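You operate a simulated robot arm through the tools that you are given. There is no shell and no other tool. Be economical: measure what you need, move in short steps, check, and stop when the job is done.

You are at the controls of a simulated robot arm. One attempt, no reset.

TASK
Switch the grey tester off, unscrew both knobs on the housing and lift the black lamp into the lamps tray.
Fine: Power off before the lamp moves.

Only the result counts: the job must be done as asked and must still hold three seconds after the hand-in. Knocking over, shifting, dropping, spilling or breaking anything else fails it.

THE ROBOT
A 6-joint arm with a two-finger parallel gripper, fixed in place. Base frame: the origin is at the foot of the arm, x ahead of it, y to its left, z up; the work surface is at about z = 795. Readings come in mm, degrees, newtons and seconds.
With the tool pointing down near the work surface it reaches from about 260 to 680 mm from the base axis. Its first joint turns from -66.0 to 66.0 degrees. Payload 2.9 kg.
Tool frame: the origin (TCP) lies between the finger pads and is the grasp point; the fingertips stand 30 mm ahead of it; z points along the fingers, y is the line along which they close. The gripper opens to 110 mm. The fingers are 20 mm wide and 10 mm thick; the gripper's body (48 by 112 mm) begins 55 mm behind the TCP.
Orientation is that of the tool frame in the base frame, as a unit quaternion [w, x, y, z]. With the fingers straight down and closing along the base's y, the tool's x points along the base's -x, its y along +y and its z along -z.

THE INTERFACE
- The arm moves only by the tool apply_moves. Its arguments are lists of equal length, an entry for each row: "offset": the shift along the base's x, y, z in mm, a list of three; "rot": the turn, a rotation vector about the base's x, y, z in degrees, a list of three. In form: {"offset": [[x, y, z], ...], "rot": [[wx, wy, wz], ...]}. A call has 1 to 20 rows; each row is the pose to reach, as a shift and turn from the pose commanded when the call began. "claw" is the opening, from 0 (shut) to 1 (fully open), set as the call begins (left out, the last holds). A row lasts 0.2 s, in which the tool goes at most 50 mm and 8.6 degrees; a call with a longer step from one row to the next is refused whole, and so is a gripper value outside its range. Where a pose cannot be reached the arm comes as near as it can. A force on the tool above 90 N (or 10 N above the force at the start of the call, whichever is more), or a blocked arm, ends the call early, and 0.2 s more pass. The fingers move at their own pace (about 108 mm/s each) and stop on an object; they squeeze with about 36 N. The grip force told is the motor's: it shows also when the fingers shut on nothing. Time passes only in rows, and 0.2 s behind the last, so rows that repeat a pose let the fingers close. It gives the time, the measured TCP pose, the force on the tool (base axes), the opening and the grip force at its end, in the units of the frame above (readings bear some noise).
- Cameras (640 x 400 px; columns grow to the right, rows downward): "scene" is fixed at [79.1, 414.2, 1384.7]; the picture's right is [-0.76, -0.65, 0.00], its down [-0.33, 0.39, -0.86] and it looks along [0.56, -0.65, -0.51] (base axes); focal length 371 px, centre (320, 200). "wrist" rides on the gripper at [72, 17, -103] in the tool frame; the picture's right is [-0.23, 0.97, 0.00], its down [-0.76, -0.18, -0.62] and it looks along [-0.61, -0.14, 0.78] (tool axes); focal length 222 px, centre (320, 200).
- grab_frame(camera): a new picture of that camera. No time passes.
- locate(camera, pixels): there is no depth. For up to 12 entries [column, row, z] of the newest picture of that camera ("zoom" is the newest enlarged one), the place [x, y] in the base frame at which the ray of that pixel passes the height z, good to about 2 mm, but the place of the scene camera against the robot may be out by one fixed shift of up to 18 mm in any direction. No time passes.
- zoom(camera, box): a new picture of the part [left, top, right, bottom] of that camera's present view, enlarged. No time passes.
- close_job(): hands the job in; it is judged then, once.

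Work in short steps. Measure before you move; look again where a grasp or a placing could have gone wrong, and mend it. You have 80 turns and 38 pictures in all, those below and enlarged ones among them. Open the gripper and draw the arm clear of the work before you hand the job in, unless the task says otherwise.

The tools are called after ">>>" as name(argument=value, ...) on one line, values as JSON. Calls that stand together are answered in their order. apply_moves: Moves the arm, as the interface text tells. Its arguments: {"type":"object","properties":{"offset":{"type":"array","items":{"type":"array","items":{"type":"number"}}},"rot":{"type":"array","items":{"type":"array","items":{"type":"number"}}},"claw":{"type":"number"}},"required":["offset","rot"]} The other tools are called the same way: grab_frame (camera) takes a picture; locate (camera, pixels) gives the place at which the rays of pixels pass given heights; zoom (camera, box) takes an enlarged picture of a part of a camera's view; close_job () hands the job in.

At the start:

```text
time: 0.0
tool_pos: [439.1, -6.5, 1148.4]
tool_rot: [0.0, 0.0, 1.0, 0.0]
ft_force: [-0.1, 0.6, -0.2]
gripper_width: 110.0
gripper_force: 0.0
```

scene: 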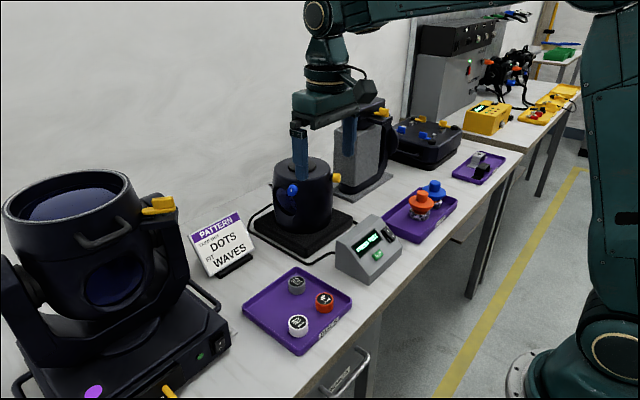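
wrist: 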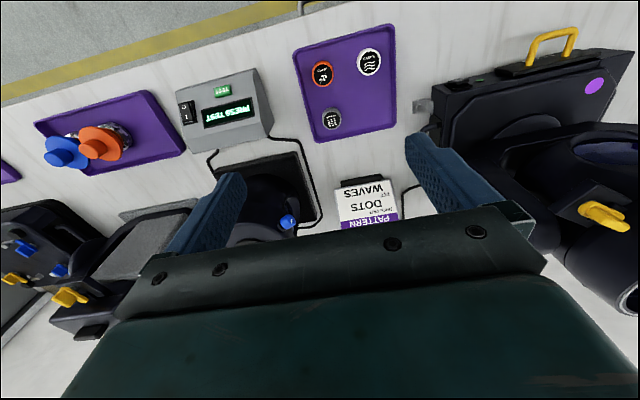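

The scene shows the tester at about (370,250), a black cylindrical housing at (302,195) with a blue knob, and trays at (420,212), (478,168) and (298,310). I'll enlarge these areas to identify the parts.

>>> zoom(camera="scene", box=[230, 140, 430, 290])

>>> zoom(camera="scene", box=[380, 90, 540, 240])

>>> zoom(camera="wrist", box=[150, 60, 350, 260])

```text
2.67 times, centred on (330, 215) of scene
```

zoom: 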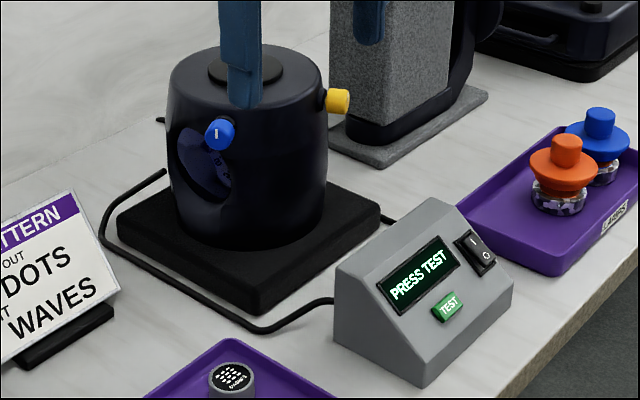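

```text
2.67 times, centred on (460, 165) of scene
```

zoom: 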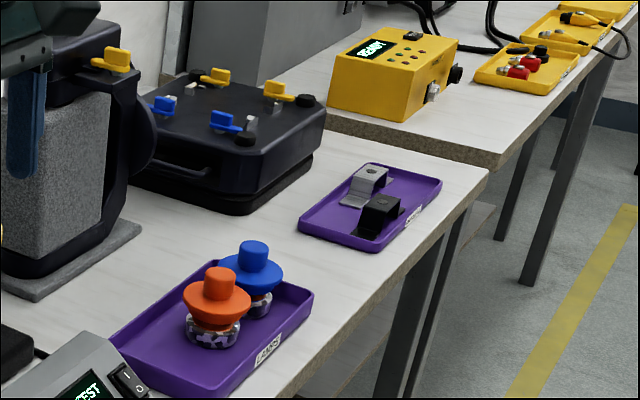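

```text
2.00 times, centred on (250, 160) of wrist
```

zoom: 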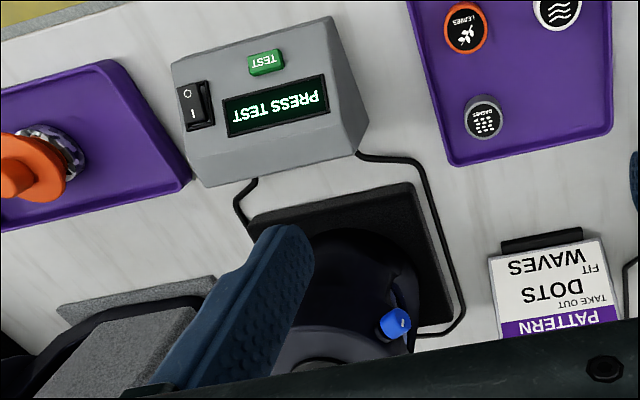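

The fingers hide the housing's top. I'll draw back 120 mm toward the base and look again.

>>> apply_moves(offset=[[-40, 0, 10], [-80, 0, 20], [-120, 0, 30], [-140, 0, 40]], rot=[[0, 0, 0], [0, 0, 0], [0, 0, 0], [0, 0, 0]])

>>> grab_frame(camera="wrist")

>>> zoom(camera="scene", box=[220, 130, 400, 250])

```text
time: 1.0
tool_pos: [298.2, -6.2, 1188.6]
tool_rot: [0.0, 0.001, 1.0, 0.0]
ft_force: [-0.3, -0.2, 0.4]
gripper_width: 109.9
gripper_force: 0.0
```

```text
32 pictures are left
```

wrist: 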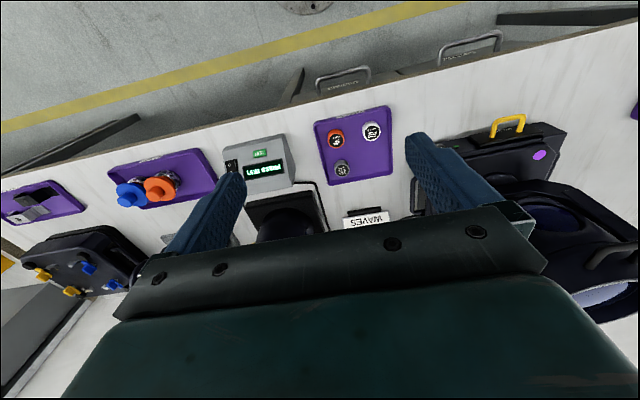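

```text
3.33 times, centred on (310, 190) of scene
```

zoom: 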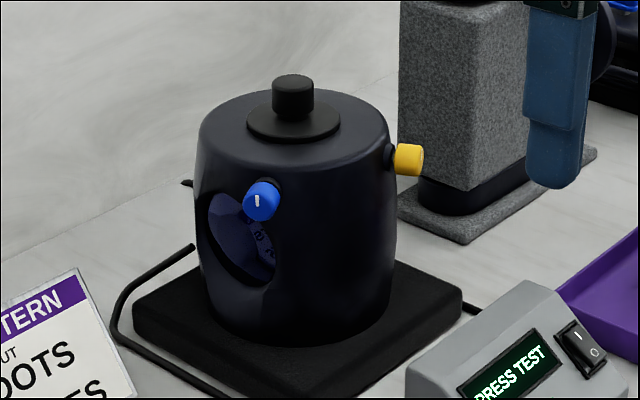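

The housing has a top lamp with a handle at zoom (293,95), and blue and yellow knobs on its sides. I'll locate the main points with both cameras at assumed heights.

>>> locate(camera="zoom", pixels=[[293, 85, 1030], [293, 135, 1005], [262, 200, 985], [410, 160, 985], [580, 338, 850], [596, 352, 850], [325, 400, 795]])

>>> locate(camera="wrist", pixels=[[231, 165, 850], [260, 153, 840], [335, 138, 820], [165, 187, 840], [128, 194, 850], [30, 200, 800]])

```text
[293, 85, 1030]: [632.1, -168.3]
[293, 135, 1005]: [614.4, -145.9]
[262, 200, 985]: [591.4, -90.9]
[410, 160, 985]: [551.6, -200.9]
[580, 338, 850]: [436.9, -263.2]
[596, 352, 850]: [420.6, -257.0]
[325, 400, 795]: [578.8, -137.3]
```

```text
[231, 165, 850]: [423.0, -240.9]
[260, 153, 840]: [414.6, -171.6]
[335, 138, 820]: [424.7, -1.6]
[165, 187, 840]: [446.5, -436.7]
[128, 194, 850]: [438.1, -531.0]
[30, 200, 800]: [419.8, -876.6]
```

Tester is near (425,-235), the lamp near (615,-150), and the lamps tray near (445,-435). I'll shut the gripper and hover behind the tester for a closer wrist view.

>>> apply_moves(offset=[[0, -40, -15], [0, -80, -35], [0, -120, -60], [0, -160, -90], [0, -190, -120], [0, -190, -120]], rot=[[0, 0, 0], [0, 0, 0], [0, 0, 0], [0, 0, 0], [0, 0, 0], [0, 0, 0]], claw=0)

>>> grab_frame(camera="wrist")

```text
time: 2.4
tool_pos: [299.8, -195.8, 1068.4]
tool_rot: [0.0, -0.001, 1.0, 0.0]
ft_force: [-0.2, 0.4, 0.5]
gripper_width: 0.0
gripper_force: 36.2
```

```text
30 pictures are left
```

wrist: 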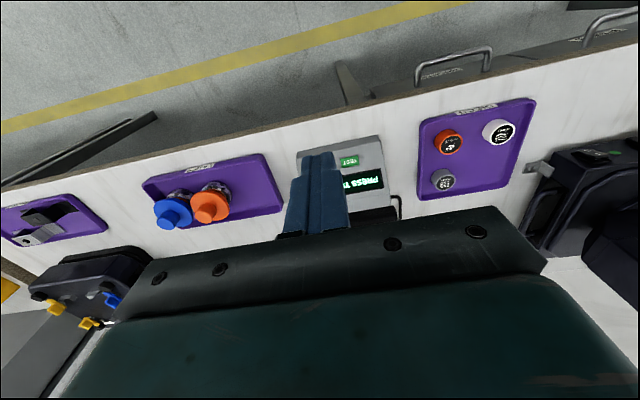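

The fingers hide the switch at (315,165). I'll shift sideways 70 mm to -y so the tester appears right of the fingers, then enlarge.

>>> apply_moves(offset=[[-10, -35, -20], [-10, -70, -40], [-10, -70, -40]], rot=[[0, 0, 0], [0, 0, 0], [0, 0, 0]])

>>> zoom(camera="wrist", box=[310, 100, 490, 220])

>>> zoom(camera="scene", box=[325, 200, 445, 290])

```text
time: 3.2
tool_pos: [289.4, -266.0, 1028.6]
tool_rot: [0.0, -0.001, 1.0, 0.0]
ft_force: [-0.1, 0.1, 0.5]
gripper_width: 0.0
gripper_force: 36.2
```

```text
3.33 times, centred on (400, 160) of wrist
```

zoom: 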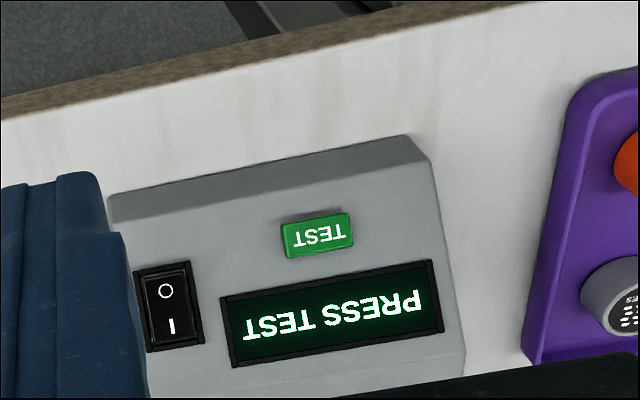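

```text
4.44 times, centred on (385, 245) of scene
```

zoom: 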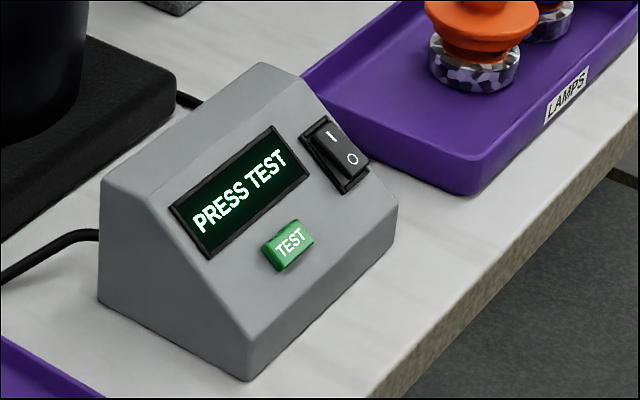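

Triangulating gives the O legend at about (429,-243,845); the face slopes toward the base and O stands proud. I'll come down with shut fingers so that their far edge (+10 mm) meets only the O end, stopping 20 mm above first.

>>> apply_moves(offset=[[45, 8, -15], [90, 16, -40], [132, 23, -80], [132, 23, -120], [132, 23, -133], [132, 23, -133]], rot=[[0, 0, 0], [0, 0, 0], [0, 0, 0], [0, 0, 0], [0, 0, 0], [0, 0, 0]])

>>> zoom(camera="scene", box=[325, 190, 445, 280])

```text
refused: row 2 steps farther than a row can; nothing moved
```

```text
4.44 times, centred on (385, 235) of scene
```

zoom: 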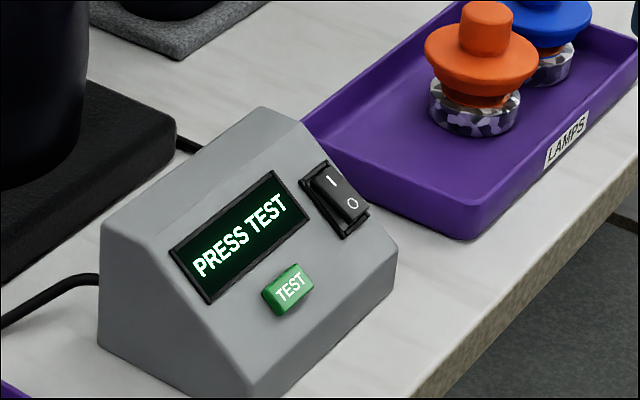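

The step was too long and was refused; the O end is still raised in the picture. I'll repeat it with shorter rows.

>>> apply_moves(offset=[[40, 8, -15], [80, 16, -30], [110, 23, -55], [132, 23, -85], [132, 23, -115], [132, 23, -133], [132, 23, -133]], rot=[[0, 0, 0], [0, 0, 0], [0, 0, 0], [0, 0, 0], [0, 0, 0], [0, 0, 0], [0, 0, 0]])

>>> zoom(camera="scene", box=[325, 190, 445, 280])

```text
time: 4.8
tool_pos: [419.8, -243.1, 894.4]
tool_rot: [0.0, -0.001, 1.0, 0.0]
ft_force: [1.2, 1.1, 0.3]
gripper_width: 0.0
gripper_force: 35.6
```

```text
4.44 times, centred on (385, 235) of scene
```

zoom: 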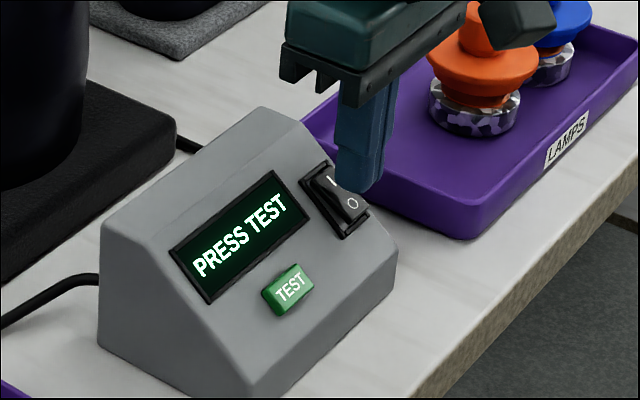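

The tip hangs just above the O end at zoom (360,188). I'll go down slowly to about z 872.

>>> apply_moves(offset=[[2, 0, -6], [2, 0, -12], [2, 0, -16], [2, 0, -19], [2, 0, -22]], rot=[[0, 0, 0], [0, 0, 0], [0, 0, 0], [0, 0, 0], [0, 0, 0]])

>>> zoom(camera="scene", box=[325, 190, 445, 280])

```text
time: 5.7
tool_pos: [422.5, -243.4, 888.1]
tool_rot: [0.001, 0.001, 1.0, -0.001]
ft_force: [-10.9, 5.1, 15.4]
gripper_width: 0.0
gripper_force: 36.1
stopped in row 4: the force on the tool passed its limit (the readings are from after the stop); the commanded pose is now the measured one
```

```text
4.44 times, centred on (385, 235) of scene
```

zoom: 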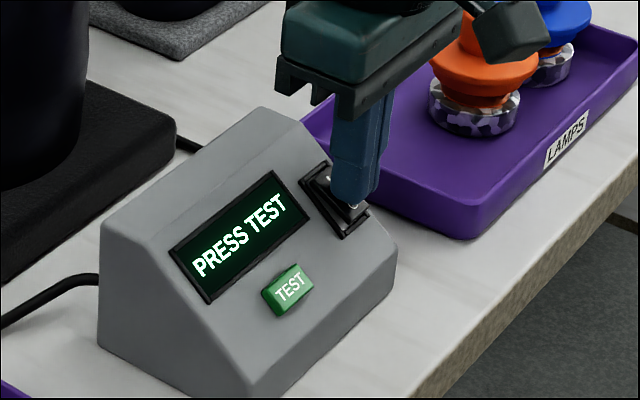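

Contact came at tip z 858, so the O end is nearer the base (about x 419) than assumed and I pressed near the middle. I'll lift, move 12 mm back in -x, and press again.

>>> apply_moves(offset=[[0, 0, 10], [-13, 0, 10], [-13, 0, 2], [-13, 0, -3], [-13, 0, -6], [-13, 0, -9]], rot=[[0, 0, 0], [0, 0, 0], [0, 0, 0], [0, 0, 0], [0, 0, 0], [0, 0, 0]])

>>> zoom(camera="scene", box=[325, 190, 445, 280])

```text
time: 7.1
tool_pos: [411.2, -243.5, 876.8]
tool_rot: [0.003, 0.0, 1.0, -0.001]
ft_force: [0.2, 0.1, -1.6]
gripper_width: 0.2
gripper_force: 36.2
```

```text
4.44 times, centred on (385, 235) of scene
```

zoom: 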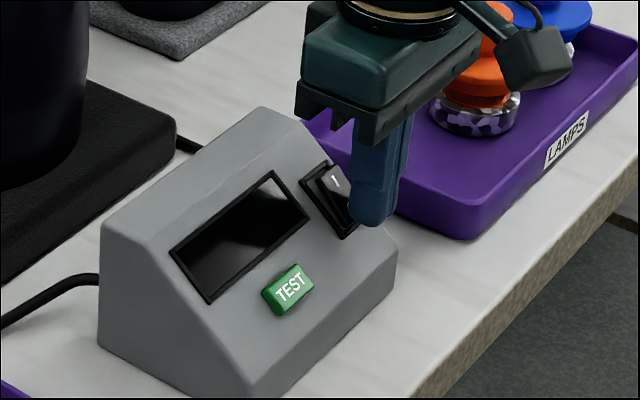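

The display is dark, so the tester is off. I'll lift clear and hover in front of the housing to view the knobs with the wrist camera.

>>> apply_moves(offset=[[0, 0, 40], [0, 0, 85], [0, 20, 125], [0, 55, 160], [5, 95, 190], [10, 135, 220], [15, 175, 240], [15, 175, 240]], rot=[[0, 0, 0], [0, 0, 0], [0, 0, 0], [0, 0, 0], [0, 0, 0], [0, 0, 0], [0, 0, 0], [0, 0, 0]])

>>> zoom(camera="wrist", box=[80, 100, 320, 260])

>>> zoom(camera="scene", box=[220, 130, 430, 270])

```text
refused: row 5 steps farther than a row can; nothing moved
```

```text
2.50 times, centred on (200, 180) of wrist
```

zoom: 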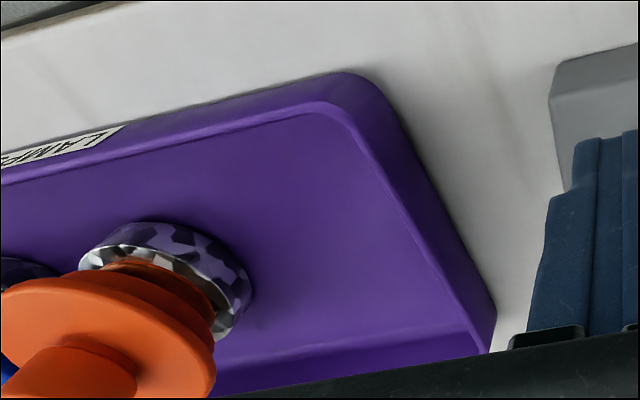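

```text
2.86 times, centred on (325, 200) of scene
```

zoom: 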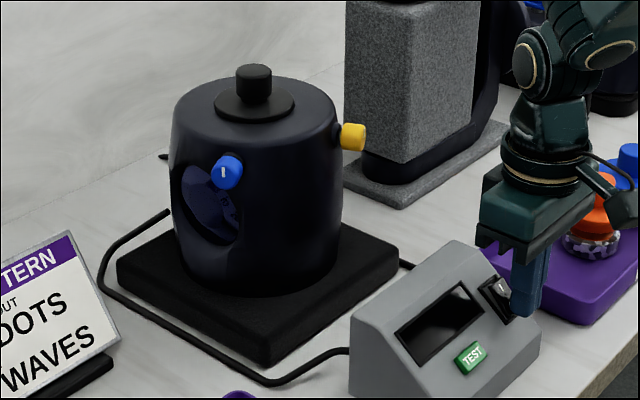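

A row was too long again. I'll redo the move with shorter rows.

>>> apply_moves(offset=[[0, 0, 40], [0, 0, 80], [0, 20, 115], [0, 45, 150], [5, 75, 180], [10, 110, 205], [15, 145, 225], [15, 180, 240], [15, 180, 240]], rot=[[0, 0, 0], [0, 0, 0], [0, 0, 0], [0, 0, 0], [0, 0, 0], [0, 0, 0], [0, 0, 0], [0, 0, 0], [0, 0, 0]])

```text
time: 9.1
tool_pos: [424.9, -64.5, 1116.9]
tool_rot: [0.003, 0.001, 1.0, -0.003]
ft_force: [-0.7, 0.2, 0.7]
gripper_width: 0.2
gripper_force: 35.5
```

The arm is now at (425,-64,1117). I'll look at the housing through the wrist camera.

>>> grab_frame(camera="wrist")

```text
21 pictures are left
```

wrist: 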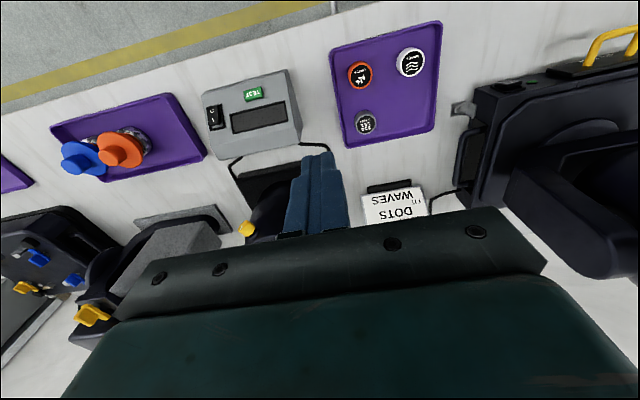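

The yellow knob is at (247,228), triangulating to about (563,-209,983). The bar hides the rest of the housing, so I'll move 75 mm forward, left and up for a full top view.

>>> apply_moves(offset=[[25, 25, 25], [50, 50, 50], [75, 75, 73], [75, 75, 73]], rot=[[0, 0, 0], [0, 0, 0], [0, 0, 0], [0, 0, 0]])

>>> zoom(camera="wrist", box=[150, 130, 330, 250])

```text
time: 10.1
tool_pos: [502.3, 12.0, 1189.8]
tool_rot: [0.002, 0.0, 1.0, -0.001]
ft_force: [0.7, -0.2, 0.6]
gripper_width: 0.0
gripper_force: 35.7
```

```text
3.33 times, centred on (240, 190) of wrist
```

zoom: 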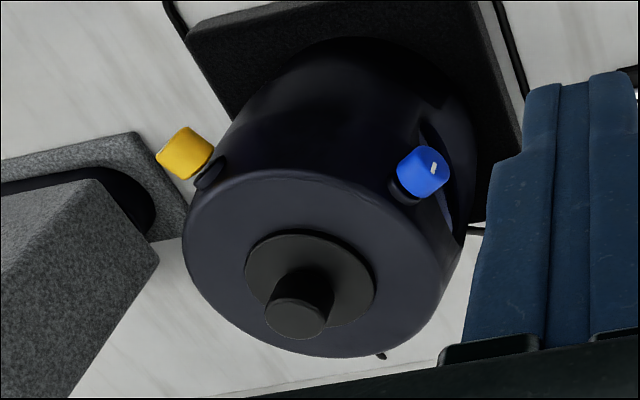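

The view shows the knobs: yellow tip (180,152) to base (207,175), blue tip (430,175) to base (405,197), lamp disc centre (310,275). I'll locate these at a couple of candidate heights.

>>> locate(camera="zoom", pixels=[[172, 147, 955], [212, 178, 955], [436, 172, 955], [402, 200, 955], [310, 275, 990], [295, 318, 1012], [433, 165, 965], [187, 230, 980], [455, 255, 980], [320, 172, 980], [300, 355, 980], [490, 215, 815]])

```text
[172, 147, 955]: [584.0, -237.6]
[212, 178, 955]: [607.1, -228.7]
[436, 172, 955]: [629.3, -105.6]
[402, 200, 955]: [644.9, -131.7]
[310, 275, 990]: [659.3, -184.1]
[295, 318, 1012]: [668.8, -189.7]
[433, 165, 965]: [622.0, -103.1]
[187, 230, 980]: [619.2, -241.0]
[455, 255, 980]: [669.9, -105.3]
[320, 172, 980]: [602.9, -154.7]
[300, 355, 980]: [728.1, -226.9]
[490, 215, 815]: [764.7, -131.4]
```

Heights are still uncertain, so I want to know what obstacles lie around the blue knob's approach line. I'll locate the sign and the big moving-head fixture in the scene picture.

>>> grab_frame(camera="scene")

>>> locate(camera="scene", pixels=[[228, 345, 800], [188, 280, 860], [230, 320, 860], [175, 208, 1000], [128, 175, 1130], [240, 212, 880], [195, 237, 880], [212, 312, 830]])

```text
19 pictures are left
```

scene: 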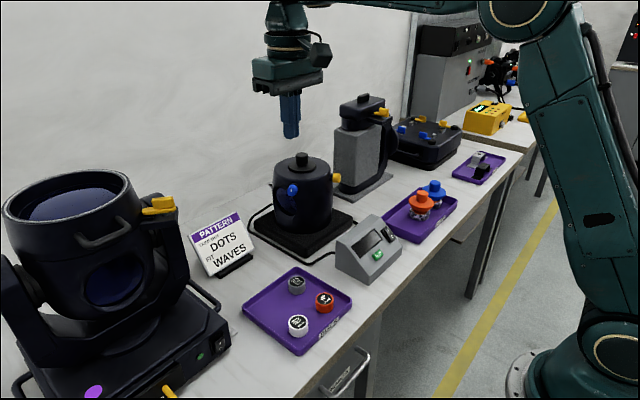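

```text
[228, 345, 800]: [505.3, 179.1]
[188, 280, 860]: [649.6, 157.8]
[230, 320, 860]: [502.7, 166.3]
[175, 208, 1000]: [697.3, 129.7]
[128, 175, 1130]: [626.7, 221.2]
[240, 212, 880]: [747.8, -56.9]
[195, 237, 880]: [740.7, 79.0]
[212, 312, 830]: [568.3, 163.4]
```

The fixture's base corner is near (505,175) and low (under about 870), so an approach to blue from direction about 120° is clear. I'll turn the tool horizontal (pointing along (0.5,-0.87,0), camera below) while staying high.

>>> apply_moves(offset=[[2, 2, -8], [4, 4, -16], [6, 6, -24], [8, 8, -32], [10, 10, -40], [12, 10, -48], [14, 10, -56], [16, 10, -64], [18, 10, -72], [20, 10, -80], [20, 10, -88], [20, 10, -96], [20, 10, -100], [20, 10, -100]], rot=[[-3.6, -6.22, -3.6], [-7.2, -12.44, -7.2], [-10.8, -18.67, -10.8], [-14.4, -24.9, -14.4], [-18, -31.1, -18], [-21.6, -37.3, -21.6], [-25.1, -43.6, -25.1], [-28.7, -49.8, -28.7], [-32.3, -56, -32.3], [-35.9, -62.2, -35.9], [-39.5, -68.5, -39.5], [-43.1, -74.7, -43.1], [-46.7, -80.9, -46.7], [-46.7, -80.9, -46.7]])

```text
time: 13.1
tool_pos: [520.9, 18.2, 1092.9]
tool_rot: [0.578, 0.333, 0.668, -0.33]
ft_force: [0.4, 0.2, -0.4]
gripper_width: 0.0
gripper_force: 35.9
out of reach, approached as far as the arm can: row 13, 14
```

It stopped about 6° short of horizontal. I'll go down to knob height while bringing it forward and see whether the pitch still holds.

>>> apply_moves(offset=[[5, 0, -30], [10, 0, -60], [15, -5, -90], [20, -10, -110], [20, -10, -110]], rot=[[0, 0, 0], [0, 0, 0], [0, 0, 0], [0, 0, 0], [0, 0, 0]], claw=0.5)

>>> grab_frame(camera="wrist")

>>> grab_frame(camera="scene")

```text
time: 14.3
tool_pos: [542.8, 8.3, 982.8]
tool_rot: [0.577, 0.333, 0.668, -0.331]
ft_force: [-0.8, 0.1, -0.6]
gripper_width: 54.8
gripper_force: 0.1
```

```text
18 pictures are left
```

wrist: 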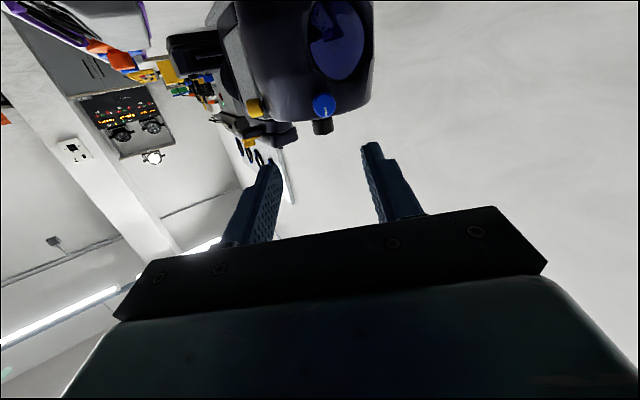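

```text
17 pictures are left
```

scene: 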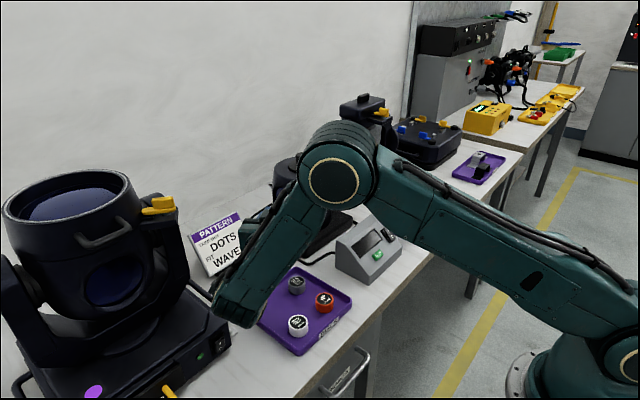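

Combining this view (blue (324,105), yellow (255,107), handle end (322,133)) with the former gives blue at about (629,-108,962), yellow about (588,-224,961) and the lamp axis about (666,-184). So the blue axis points at ~117° and yellow at ~207°. I'll align the tool with blue and come to 60 mm.

>>> apply_moves(offset=[[12, -12, -5], [24, -24, -10], [36, -36, -15], [48, -50, -21], [59, -62, -21], [59, -62, -21]], rot=[[-1, -1.5, -1.7], [-2.1, -3, -3.4], [-3.2, -4.5, -5], [-4.3, -5.9, -6.7], [-4.3, -5.9, -6.7], [-4.3, -5.9, -6.7]])

>>> grab_frame(camera="wrist")

```text
time: 15.7
tool_pos: [602.0, -54.1, 968.0]
tool_rot: [0.596, 0.363, 0.621, -0.358]
ft_force: [0.4, 0.3, -0.3]
gripper_width: 54.9
gripper_force: 0.0
out of reach, approached as far as the arm can: row 2, 3, 4, 5, 6
```

```text
16 pictures are left
```

wrist: 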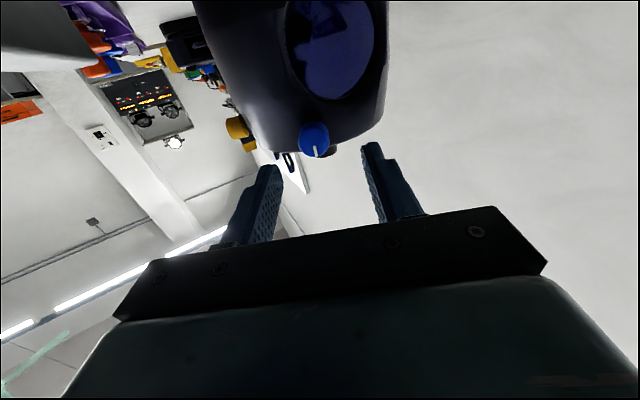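

The knob sits at (314,140) versus the tool axis at (320,145), about 4.7 mm left and 4 mm low. The arm balks at exact horizontal, so I'll ease the pitch 3° down and correct the position.

>>> apply_moves(offset=[[-4, -2, 0], [-4, -2, 2], [-4, -2, 2]], rot=[[2, 1, 0], [3.5, 1.8, 0], [3.5, 1.8, 0]])

```text
time: 16.5
tool_pos: [597.3, -54.7, 970.6]
tool_rot: [0.583, 0.378, 0.624, -0.358]
ft_force: [0.6, 0.3, 0.2]
gripper_width: 55.2
gripper_force: 0.0
```

The pose now holds (3.7° down). The knob is at about (627,-109,962); I'll centre on it and advance 34 mm so the tips bracket it, then look.

>>> apply_moves(offset=[[2, -1, -5], [7, -11, -5.6], [12, -21, -6.3], [17.5, -31, -7], [17.5, -31, -7]], rot=[[0, 0, 0], [0, 0, 0], [0, 0, 0], [0, 0, 0], [0, 0, 0]])

>>> zoom(camera="wrist", box=[230, 100, 410, 220])

```text
time: 17.7
tool_pos: [613.5, -86.3, 963.7]
tool_rot: [0.583, 0.378, 0.624, -0.358]
ft_force: [0.4, 0.0, 0.5]
gripper_width: 54.9
gripper_force: 0.0
```

```text
3.33 times, centred on (320, 160) of wrist
```

zoom: 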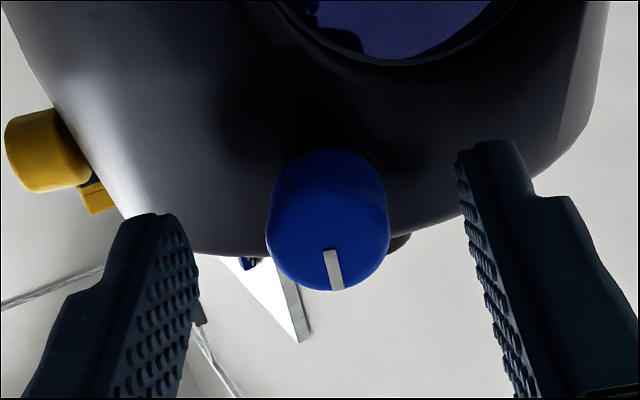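

The knob is centred between the fingers (face about zoom (327,240)). I'll close on it.

>>> apply_moves(offset=[[0, 0, 0], [0, 0, 0], [0, 0, 0]], rot=[[0, 0, 0], [0, 0, 0], [0, 0, 0]], claw=0)

```text
time: 18.5
tool_pos: [614.7, -86.3, 962.2]
tool_rot: [0.583, 0.377, 0.625, -0.357]
ft_force: [15.0, 1.4, -1.6]
gripper_width: 22.5
gripper_force: 44.9
```

Gripped at 22.5 mm with 15 N sideways; I'll relieve it by about 1.5 mm and turn counter-clockwise (seen from outside) by ~85°.

>>> apply_moves(offset=[[1.3, 0.6, 0], [1.3, 0.6, 0], [1.3, 0.6, 0], [1.3, 0.6, 0], [1.3, 0.6, 0], [1.3, 0.6, 0], [1.3, 0.6, 0], [1.3, 0.6, 0], [1.3, 0.6, 0], [1.3, 0.6, 0], [1.3, 0.6, 0]], rot=[[0, 0, 0], [-3.88, 7.55, 0.55], [-7.8, 15.1, 1.1], [-11.6, 22.6, 1.65], [-15.5, 30.2, 2.2], [-19.4, 37.7, 2.75], [-23.3, 45.3, 3.3], [-27.2, 52.8, 3.85], [-31, 60.4, 4.4], [-34.9, 67.9, 4.95], [-38.8, 75.5, 5.5]])

>>> zoom(camera="wrist", box=[230, 100, 410, 220])

```text
time: 20.9
tool_pos: [615.1, -86.0, 963.0]
tool_rot: [0.185, -0.145, 0.715, -0.659]
ft_force: [-1.6, 8.2, -3.8]
gripper_width: 22.9
gripper_force: 44.8
```

```text
3.33 times, centred on (320, 160) of wrist
```

zoom: 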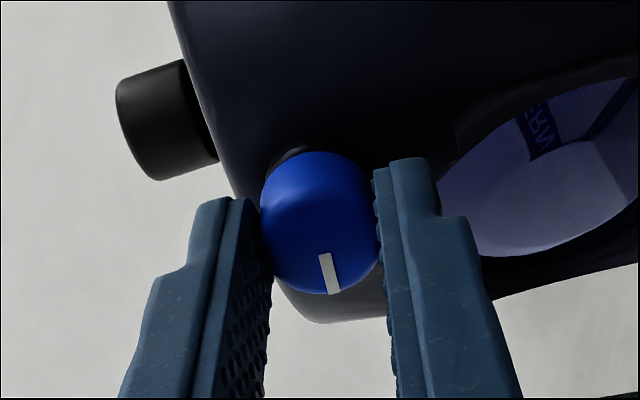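

The mark stays fixed relative to the fingers while the world rolled, so the knob has turned ~85° counter-clockwise. I'll continue the turn another 85°.

>>> apply_moves(offset=[[0, 0, 0], [0, 0, 0], [0, 0, 0], [0, 0, 0], [0, 0, 0], [0, 0, 0], [0, 0, 0], [0, 0, 0], [0, 0, 0], [0, 0, 0]], rot=[[-3.88, 7.55, 0.55], [-7.8, 15.1, 1.1], [-11.6, 22.6, 1.65], [-15.5, 30.2, 2.2], [-19.4, 37.7, 2.75], [-23.3, 45.3, 3.3], [-27.2, 52.8, 3.85], [-31, 60.4, 4.4], [-34.9, 67.9, 4.95], [-38.8, 75.5, 5.5]])

```text
time: 23.1
tool_pos: [615.0, -86.6, 963.2]
tool_rot: [0.308, 0.589, -0.429, 0.611]
ft_force: [-9.1, 9.4, -1.9]
gripper_width: 22.7
gripper_force: 44.8
```

No limit met after 170°. I'll continue a further 85°.

>>> apply_moves(offset=[[0, 0, 0], [0, 0, 0], [0, 0, 0], [0, 0, 0], [0, 0, 0], [0, 0, 0], [0, 0, 0], [0, 0, 0], [0, 0, 0], [0, 0, 0]], rot=[[-3.88, 7.55, 0.55], [-7.8, 15.1, 1.1], [-11.6, 22.6, 1.65], [-15.5, 30.2, 2.2], [-19.4, 37.7, 2.75], [-23.3, 45.3, 3.3], [-27.2, 52.8, 3.85], [-31, 60.4, 4.4], [-34.9, 67.9, 4.95], [-38.8, 75.5, 5.5]])

>>> zoom(camera="wrist", box=[230, 100, 410, 220])

```text
time: 25.3
tool_pos: [501.2, -99.3, 903.4]
tool_rot: [0.626, 0.735, 0.081, 0.25]
ft_force: [-0.1, -0.2, 0.3]
gripper_width: 0.0
gripper_force: 37.6
out of reach, approached as far as the arm can: row 7, 8, 9, 10
```

```text
3.33 times, centred on (320, 160) of wrist
```

zoom: 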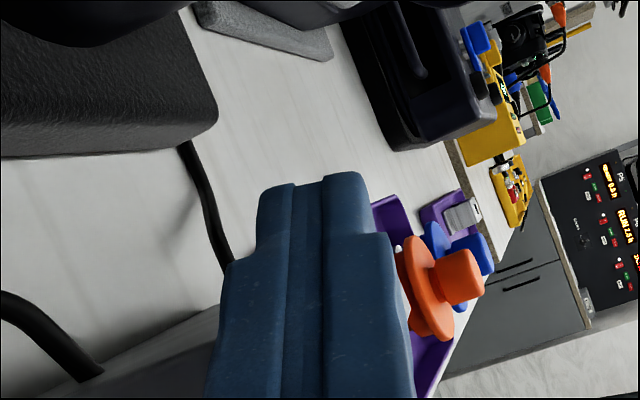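

The arm hit a limit and swung away to (501,-99,903), losing the grip. I'll check the scene for damage.

>>> grab_frame(camera="scene")

```text
12 pictures are left
```

scene: 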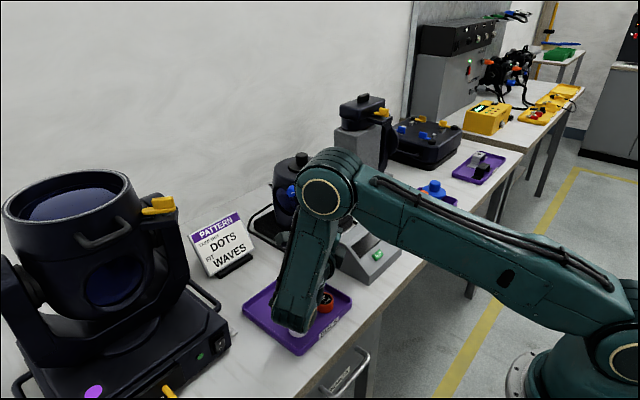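

Nothing visible seems disturbed; the gripper is low between tester and housing. I'll roll back (away from the limit) while rising straight up in small steps.

>>> apply_moves(offset=[[-5, 5, 10], [-10, 10, 25], [-15, 20, 40], [-18, 26, 60], [-20, 32, 80], [-20, 40, 100], [-20, 45, 120], [-20, 50, 140], [-20, 50, 140]], rot=[[2, -3.8, -0.3], [5.5, -10.5, -0.8], [9, -17.2, -1.3], [12.8, -24.5, -1.8], [16.5, -31.5, -2.3], [20, -38.5, -2.8], [24, -45.5, -3.3], [27.5, -52.5, -3.9], [27.5, -52.5, -3.9]])

```text
time: 27.3
tool_pos: [488.1, -59.5, 1043.0]
tool_rot: [0.424, 0.681, -0.29, 0.522]
ft_force: [0.5, 0.0, 0.0]
gripper_width: 0.0
gripper_force: 37.9
out of reach, approached as far as the arm can: row 1, 2, 3, 4, 5, 6, 7, 8, 9
```

The tool is now camera-up; predicted blue at (232,177), yellow at (310,144) in wrist. I'll look at the knob state.

>>> zoom(camera="wrist", box=[170, 100, 350, 220])

```text
3.33 times, centred on (260, 160) of wrist
```

zoom: 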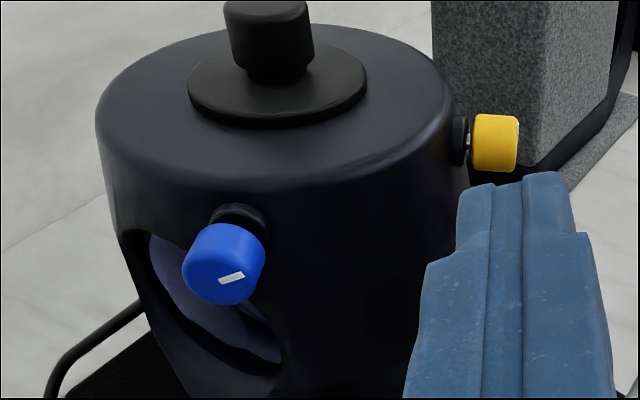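

The blue mark now points to the right, i.e. ~265° counter-clockwise from its initial up position. Next I unwind the wrist roll in free space before going to yellow.

>>> apply_moves(offset=[[-3, 0, 3], [-6, 0, 6], [-9, 0, 9], [-12, 0, 12], [-15, 0, 15], [-18, 0, 18], [-20, 0, 20], [-20, 0, 20], [-20, 0, 20], [-20, 0, 20], [-20, 0, 20], [-20, 0, 20], [-20, 0, 20], [-20, 0, 20], [-20, 0, 20], [-20, 0, 20], [-20, 0, 20], [-20, 0, 20], [-20, 0, 20]], rot=[[3.95, -7.48, -0.81], [7.9, -14.96, -1.62], [11.86, -22.4, -2.4], [15.8, -29.9, -3.2], [19.8, -37.4, -4.1], [23.7, -44.9, -4.9], [27.7, -52.4, -5.7], [31.6, -59.8, -6.5], [35.6, -67.3, -7.3], [39.5, -74.8, -8.1], [43.5, -82.3, -8.9], [47.4, -89.8, -9.7], [51.4, -97.2, -10.6], [55.3, -104.7, -11.4], [59.3, -112.2, -12.2], [63.2, -119.7, -13], [67.2, -127.2, -13.8], [71.1, -134.6, -14.6], [75.1, -142.1, -15.4]])

```text
time: 31.3
tool_pos: [467.7, -60.8, 1063.9]
tool_rot: [0.441, 0.179, 0.727, -0.495]
ft_force: [0.5, 0.3, 0.0]
gripper_width: 0.0
gripper_force: 37.8
out of reach, approached as far as the arm can: row 1, 2, 3, 4, 5, 6, 7, 8, 9, 10
```

The wrist is unwound to ~35° of roll. Now, staying at z≈1080, I'll swing the tool to face the yellow knob (direction (0.89,0.45,0)) with 75° of clockwise pre-roll, at TCP about (480,-270).

>>> apply_moves(offset=[[-2, -10, 2], [-4, -22, 4], [-6, -36, 6], [-8, -50, 8], [-10, -64, 10], [-10, -78, 12], [-10, -92, 14], [-8, -106, 16], [-6, -120, 16], [-4, -135, 16], [0, -150, 16], [3, -165, 16], [6, -180, 16], [9, -195, 16], [12, -209, 16], [12, -209, 16]], rot=[[7.26, -2.65, 3.5], [14.5, -5.3, 7], [21.8, -7.9, 10.5], [29, -10.6, 14], [36.3, -13.2, 17.5], [43.6, -15.9, 21], [50.8, -18.5, 24.5], [58.1, -21.2, 28], [65.3, -23.8, 31.5], [72.6, -26.5, 35], [79.9, -29.1, 38.5], [87.1, -31.8, 42], [94.4, -34.4, 45.5], [101.6, -37.1, 49], [108.9, -39.7, 52.5], [108.9, -39.7, 52.5]])

```text
time: 34.7
tool_pos: [502.1, -261.3, 1083.2]
tool_rot: [0.444, 0.295, 0.652, 0.54]
ft_force: [-0.3, 1.1, -0.9]
gripper_width: 0.0
gripper_force: 37.7
out of reach, approached as far as the arm can: row 15, 16
```

Orientation is right (tool axis (0.90,0.44,-0.02)). I'll descend to a 60 mm stand-off at about (534,-251,964) with the gripper half open.

>>> apply_moves(offset=[[6, 2, -20], [12, 4, -45], [18, 6, -70], [25, 8, -95], [32, 10, -118], [32, 10, -118]], rot=[[0, 0, 0], [0, 0, 0], [0, 0, 0], [0, 0, 0], [0, 0, 0], [0, 0, 0]], claw=0.5)

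>>> grab_frame(camera="wrist")

```text
time: 36.1
tool_pos: [537.2, -249.4, 965.7]
tool_rot: [0.445, 0.289, 0.649, 0.545]
ft_force: [-1.0, -0.4, 0.3]
gripper_width: 55.1
gripper_force: 0.1
out of reach, approached as far as the arm can: row 1, 2, 3, 4, 5, 6
```

```text
10 pictures are left
```

wrist: 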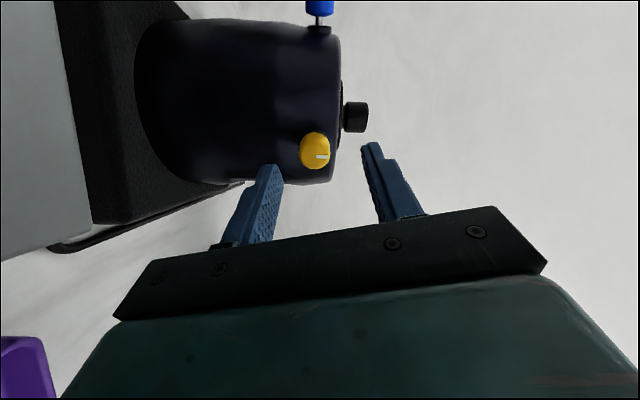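

The yellow face is at (316,150) against the axis at (320,151): about 3 mm low only. I'll drop 3 mm, advance 29 mm and close.

>>> apply_moves(offset=[[0, 0, -3], [9, 4.5, -3], [18, 9, -3], [26, 13, -3], [26, 13, -3]], rot=[[0, 0, 0], [0, 0, 0], [0, 0, 0], [0, 0, 0], [0, 0, 0]])

>>> apply_moves(offset=[[0, 0, 0], [0, 0, 0], [0, 0, 0]], rot=[[0, 0, 0], [0, 0, 0], [0, 0, 0]], claw=0)

```text
time: 37.3
tool_pos: [564.1, -238.0, 961.7]
tool_rot: [0.445, 0.286, 0.647, 0.549]
ft_force: [0.2, -0.6, 0.0]
gripper_width: 54.9
gripper_force: 0.1
```

```text
time: 38.1
tool_pos: [564.6, -237.6, 960.7]
tool_rot: [0.445, 0.287, 0.647, 0.548]
ft_force: [5.1, -3.7, -13.7]
gripper_width: 22.2
gripper_force: 45.1
```

Gripped at 22.2 mm. I'll relieve 1 mm downward and turn counter-clockwise 85°.

>>> apply_moves(offset=[[0, 0, -1], [0, 0, -1], [0, 0, -1], [0, 0, -1], [0, 0, -1], [0, 0, -1], [0, 0, -1], [0, 0, -1], [0, 0, -1], [0, 0, -1], [0, 0, -1]], rot=[[0, 0, 0], [-7.57, -3.87, 0], [-15.1, -7.7, 0], [-22.7, -11.6, 0], [-30.3, -15.5, 0], [-37.8, -19.4, 0], [-45.4, -23.2, 0], [-53, -27.1, 0], [-60.6, -31, 0], [-68.1, -34.8, 0], [-75.7, -38.7, 0]])

```text
time: 40.5
tool_pos: [564.2, -242.0, 960.2]
tool_rot: [0.698, -0.225, 0.673, 0.098]
ft_force: [3.9, -16.2, -18.9]
gripper_width: 22.3
gripper_force: 44.9
```

Turned 85°; the force shows the knob sits slightly to -y/-z of the commanded axis, so I shift (1,-3,-2) and continue another 85°.

>>> apply_moves(offset=[[1, -3, -2], [1, -3, -2], [1, -3, -2], [1, -3, -2], [1, -3, -2], [1, -3, -2], [1, -3, -2], [1, -3, -2], [1, -3, -2], [1, -3, -2], [1, -3, -2]], rot=[[0, 0, 0], [-7.57, -3.87, 0], [-15.1, -7.7, 0], [-22.7, -11.6, 0], [-30.3, -15.5, 0], [-37.8, -19.4, 0], [-45.4, -23.2, 0], [-53, -27.1, 0], [-60.6, -31, 0], [-68.1, -34.8, 0], [-75.7, -38.7, 0]])

>>> zoom(camera="wrist", box=[230, 100, 410, 220])

```text
time: 42.9
tool_pos: [564.3, -241.2, 961.6]
tool_rot: [-0.585, 0.619, -0.34, 0.398]
ft_force: [-0.8, -17.5, 7.2]
gripper_width: 22.2
gripper_force: 45.0
```

```text
3.33 times, centred on (320, 160) of wrist
```

zoom: 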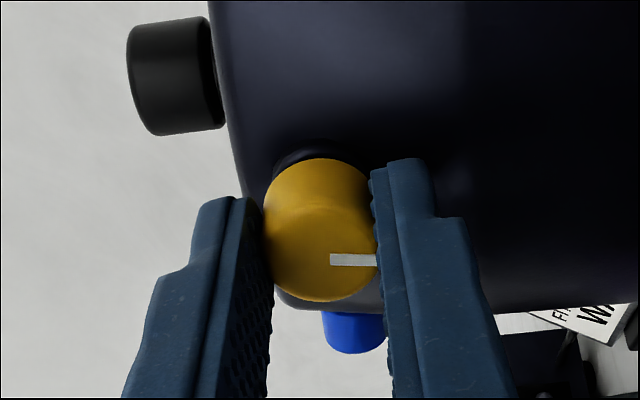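

The mark stays fixed to the fingers (right = down now), so yellow has turned ~175°. I'll continue ~77° more, still within the roll range reached earlier.

>>> apply_moves(offset=[[0, -2, 1], [0, -2, 1], [0, -2, 1], [0, -2, 1], [0, -2, 1], [0, -2, 1], [0, -2, 1], [0, -2, 1], [0, -2, 1], [0, -2, 1]], rot=[[-7.57, -3.87, 0], [-15.1, -7.7, 0], [-22.7, -11.6, 0], [-30.3, -15.5, 0], [-37.8, -19.4, 0], [-45.4, -23.2, 0], [-53, -27.1, 0], [-60.6, -31, 0], [-68.1, -34.8, 0], [-75.7, -38.7, 0]])

```text
time: 45.1
tool_pos: [646.4, -339.9, 1032.7]
tool_rot: [-0.222, 0.719, 0.109, 0.65]
ft_force: [-0.7, -0.5, 0.3]
gripper_width: 0.0
gripper_force: 37.7
out of reach, approached as far as the arm can: row 3, 4, 5, 6, 7, 8, 9, 10
```

The arm hit its roll limit and slid off to (646,-340,1033). I'll check the scene right away.

>>> grab_frame(camera="scene")

```text
8 pictures are left
```

scene: 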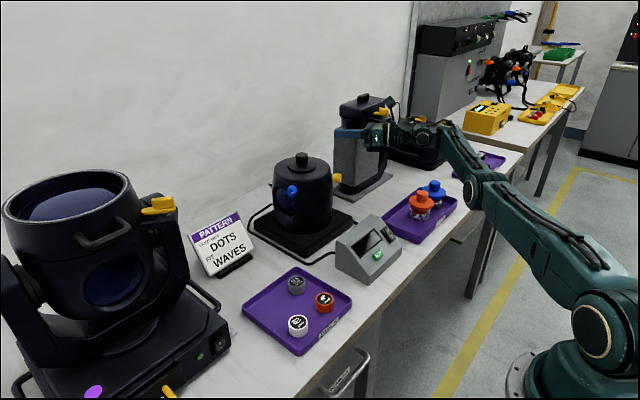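

Nothing looks disturbed; the gripper is between housing and the grey device. I'll back straight out along the tool axis and up, then unwind the roll.

>>> apply_moves(offset=[[-20, -8, 8], [-40, -16, 16], [-65, -24, 24], [-90, -30, 32], [-115, -30, 40], [-140, -30, 45], [-150, -20, 50], [-150, -10, 50], [-150, 0, 50], [-150, 10, 50], [-150, 20, 50], [-150, 30, 50], [-150, 40, 50]], rot=[[1, 0.5, 0], [2, 1, 0], [3, 1.5, 0], [7, 3.6, 0], [14, 7.2, 0], [21, 10.8, 0], [28, 14.4, 0], [35.5, 18.3, 0], [43, 22.2, 0], [50.5, 26, 0], [58, 29.9, 0], [65.5, 33.8, 0], [73, 37.6, 0]])

>>> zoom(camera="scene", box=[220, 130, 400, 250])

```text
time: 47.9
tool_pos: [527.8, -282.7, 1085.7]
tool_rot: [-0.606, 0.611, -0.379, 0.341]
ft_force: [-0.2, 0.6, 0.6]
gripper_width: 0.0
gripper_force: 37.8
out of reach, approached as far as the arm can: row 1, 2, 3, 4, 5, 6, 7, 8, 9, 10, 11, 12, 13
```

```text
3.33 times, centred on (310, 190) of scene
```

zoom: 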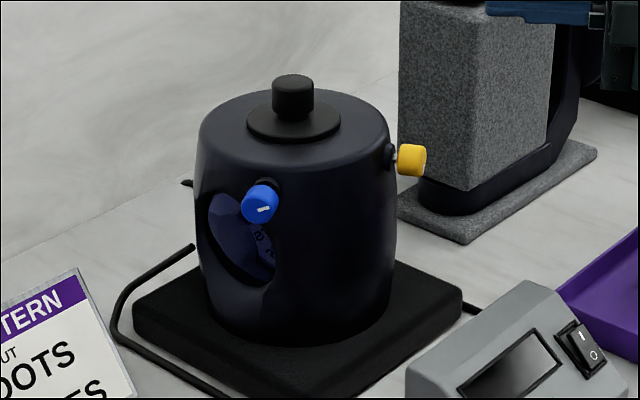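

Both knobs have backed out a little (yellow now shows a gap; blue's mark points right). Yellow has turned only ~185°, so I'll give it a second stroke: unwind the roll by 170° in free space first.

>>> apply_moves(offset=[[0, 0, 0], [0, 0, 0], [0, 0, 0], [0, 0, 0], [0, 0, 0], [0, 0, 0], [0, 0, 0], [0, 0, 0], [0, 0, 0], [0, 0, 0], [0, 0, 0], [0, 0, 0], [0, 0, 0], [0, 0, 0], [0, 0, 0], [0, 0, 0], [0, 0, 0], [0, 0, 0], [0, 0, 0], [0, 0, 0]], rot=[[7.57, 3.87, 0], [15.1, 7.7, 0], [22.7, 11.6, 0], [30.3, 15.5, 0], [37.8, 19.4, 0], [45.4, 23.2, 0], [53, 27.1, 0], [60.6, 31, 0], [68.1, 34.8, 0], [75.7, 38.7, 0], [83.3, 42.6, 0], [90.8, 46.4, 0], [98.4, 50.3, 0], [106, 54.2, 0], [113.6, 58, 0], [121.1, 61.9, 0], [128.7, 65.8, 0], [136.3, 69.7, 0], [143.8, 73.5, 0], [151.4, 77.4, 0]])

```text
time: 52.1
tool_pos: [528.0, -283.1, 1086.0]
tool_rot: [0.427, 0.346, 0.613, 0.568]
ft_force: [-0.7, 1.0, 0.2]
gripper_width: 0.0
gripper_force: 37.4
out of reach, approached as far as the arm can: row 1, 2, 3, 4, 5, 6, 7, 8, 9, 10, 11, 12, 13, 14, 15
```

Now yaw 3° to realign, descend to a stand-off at (528,-259,962) with fingers half open, then advance to the earlier grip place (564,-241,961).

>>> apply_moves(offset=[[0, 5, -25], [0, 10, -55], [0, 15, -85], [0, 23.5, -110], [0, 23.5, -124], [0, 23.5, -124]], rot=[[0, 0, 1], [0, 0, 2], [0, 0, 3], [0, 0, 3], [0, 0, 3], [0, 0, 3]], claw=0.5)

```text
time: 53.5
tool_pos: [540.0, -259.4, 962.9]
tool_rot: [0.412, 0.333, 0.625, 0.574]
ft_force: [-1.3, 0.2, 0.3]
gripper_width: 55.0
gripper_force: 0.2
out of reach, approached as far as the arm can: row 3, 4, 5, 6
```

At stand-off (540,-259,963); I'll move over onto the knob axis, advance, then close.

>>> apply_moves(offset=[[0, 6, -1], [8, 10, -1.5], [16, 14, -2], [24, 18, -2], [24, 18, -2]], rot=[[0, 0, 0], [0, 0, 0], [0, 0, 0], [0, 0, 0], [0, 0, 0]])

>>> apply_moves(offset=[[0, 0, 0], [0, 0, 0], [0, 0, 0]], rot=[[0, 0, 0], [0, 0, 0], [0, 0, 0]], claw=0)

```text
time: 54.7
tool_pos: [565.4, -240.4, 961.8]
tool_rot: [0.413, 0.328, 0.622, 0.578]
ft_force: [0.3, -0.2, 0.8]
gripper_width: 55.4
gripper_force: 0.1
out of reach, approached as far as the arm can: row 1
```

```text
time: 55.5
tool_pos: [564.9, -240.2, 961.9]
tool_rot: [0.412, 0.329, 0.623, 0.578]
ft_force: [1.9, -0.5, -8.4]
gripper_width: 22.4
gripper_force: 44.8
```

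Gripped at 22.4 mm with small forces. I'll turn counter-clockwise 85° again.

>>> apply_moves(offset=[[0, 0, -0.5], [0, 0, -0.5], [0, 0, -0.5], [0, 0, -0.5], [0, 0, -0.5], [0, 0, -0.5], [0, 0, -0.5], [0, 0, -0.5], [0, 0, -0.5], [0, 0, -0.5]], rot=[[-7.57, -3.87, 0], [-15.1, -7.7, 0], [-22.7, -11.6, 0], [-30.3, -15.5, 0], [-37.8, -19.4, 0], [-45.4, -23.2, 0], [-53, -27.1, 0], [-60.6, -31, 0], [-68.1, -34.8, 0], [-75.7, -38.7, 0]])

>>> apply_moves(offset=[[0, 0, 0], [0, 0, 0], [0, 0, 0], [0, 0, 0], [0, 0, 0], [0, 0, 0], [0, 0, 0], [0, 0, 0], [0, 0, 0], [0, 0, 0]], rot=[[-7.57, -3.87, 0], [-15.1, -7.7, 0], [-22.7, -11.6, 0], [-30.3, -15.5, 0], [-37.8, -19.4, 0], [-45.4, -23.2, 0], [-53, -27.1, 0], [-60.6, -31, 0], [-68.1, -34.8, 0], [-75.7, -38.7, 0]])

```text
time: 57.7
tool_pos: [564.8, -240.0, 961.9]
tool_rot: [0.693, -0.187, 0.679, 0.154]
ft_force: [-12.8, 1.7, -4.8]
gripper_width: 23.0
gripper_force: 44.9
```

```text
time: 59.9
tool_pos: [562.6, -240.2, 961.0]
tool_rot: [0.609, -0.601, 0.379, -0.352]
ft_force: [-31.7, 5.4, -6.8]
gripper_width: 22.6
gripper_force: 44.4
```

The outward push grows (-32 N in x), so the knob is still backing out as it turns (~355° in all). I'll look at it before deciding.

>>> zoom(camera="wrist", box=[230, 100, 410, 220])

```text
3.33 times, centred on (320, 160) of wrist
```

zoom: 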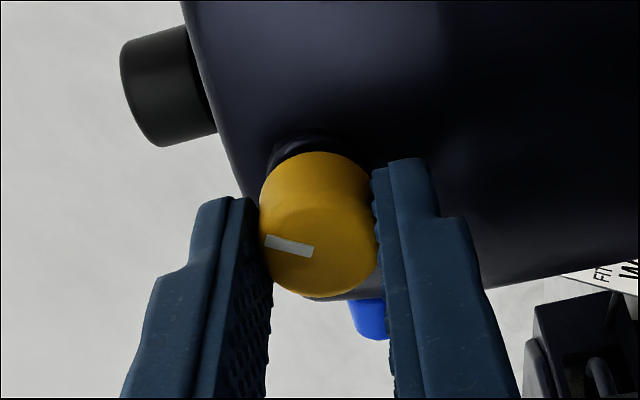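

Yellow's mark is now almost back up: ~350° counter-clockwise. I'll open, back off and rise clear.

>>> apply_moves(offset=[[0, 0, 0], [0, 0, 0], [-8, -4, 0], [-18, -9, 0], [-28, -14, 0], [-38, -19, 0], [-40, -20, 30], [-40, -20, 70], [-40, -20, 110], [-40, -20, 130]], rot=[[0, 0, 0], [0, 0, 0], [0, 0, 0], [0, 0, 0], [0, 0, 0], [0, 0, 0], [0, 0, 0], [0, 0, 0], [0, 0, 0], [0, 0, 0]], claw=0.5)

```text
time: 62.1
tool_pos: [523.7, -262.1, 1093.2]
tool_rot: [0.608, -0.6, 0.382, -0.352]
ft_force: [0.5, 0.6, 0.6]
gripper_width: 54.9
gripper_force: 0.0
out of reach, approached as far as the arm can: row 6, 7
```

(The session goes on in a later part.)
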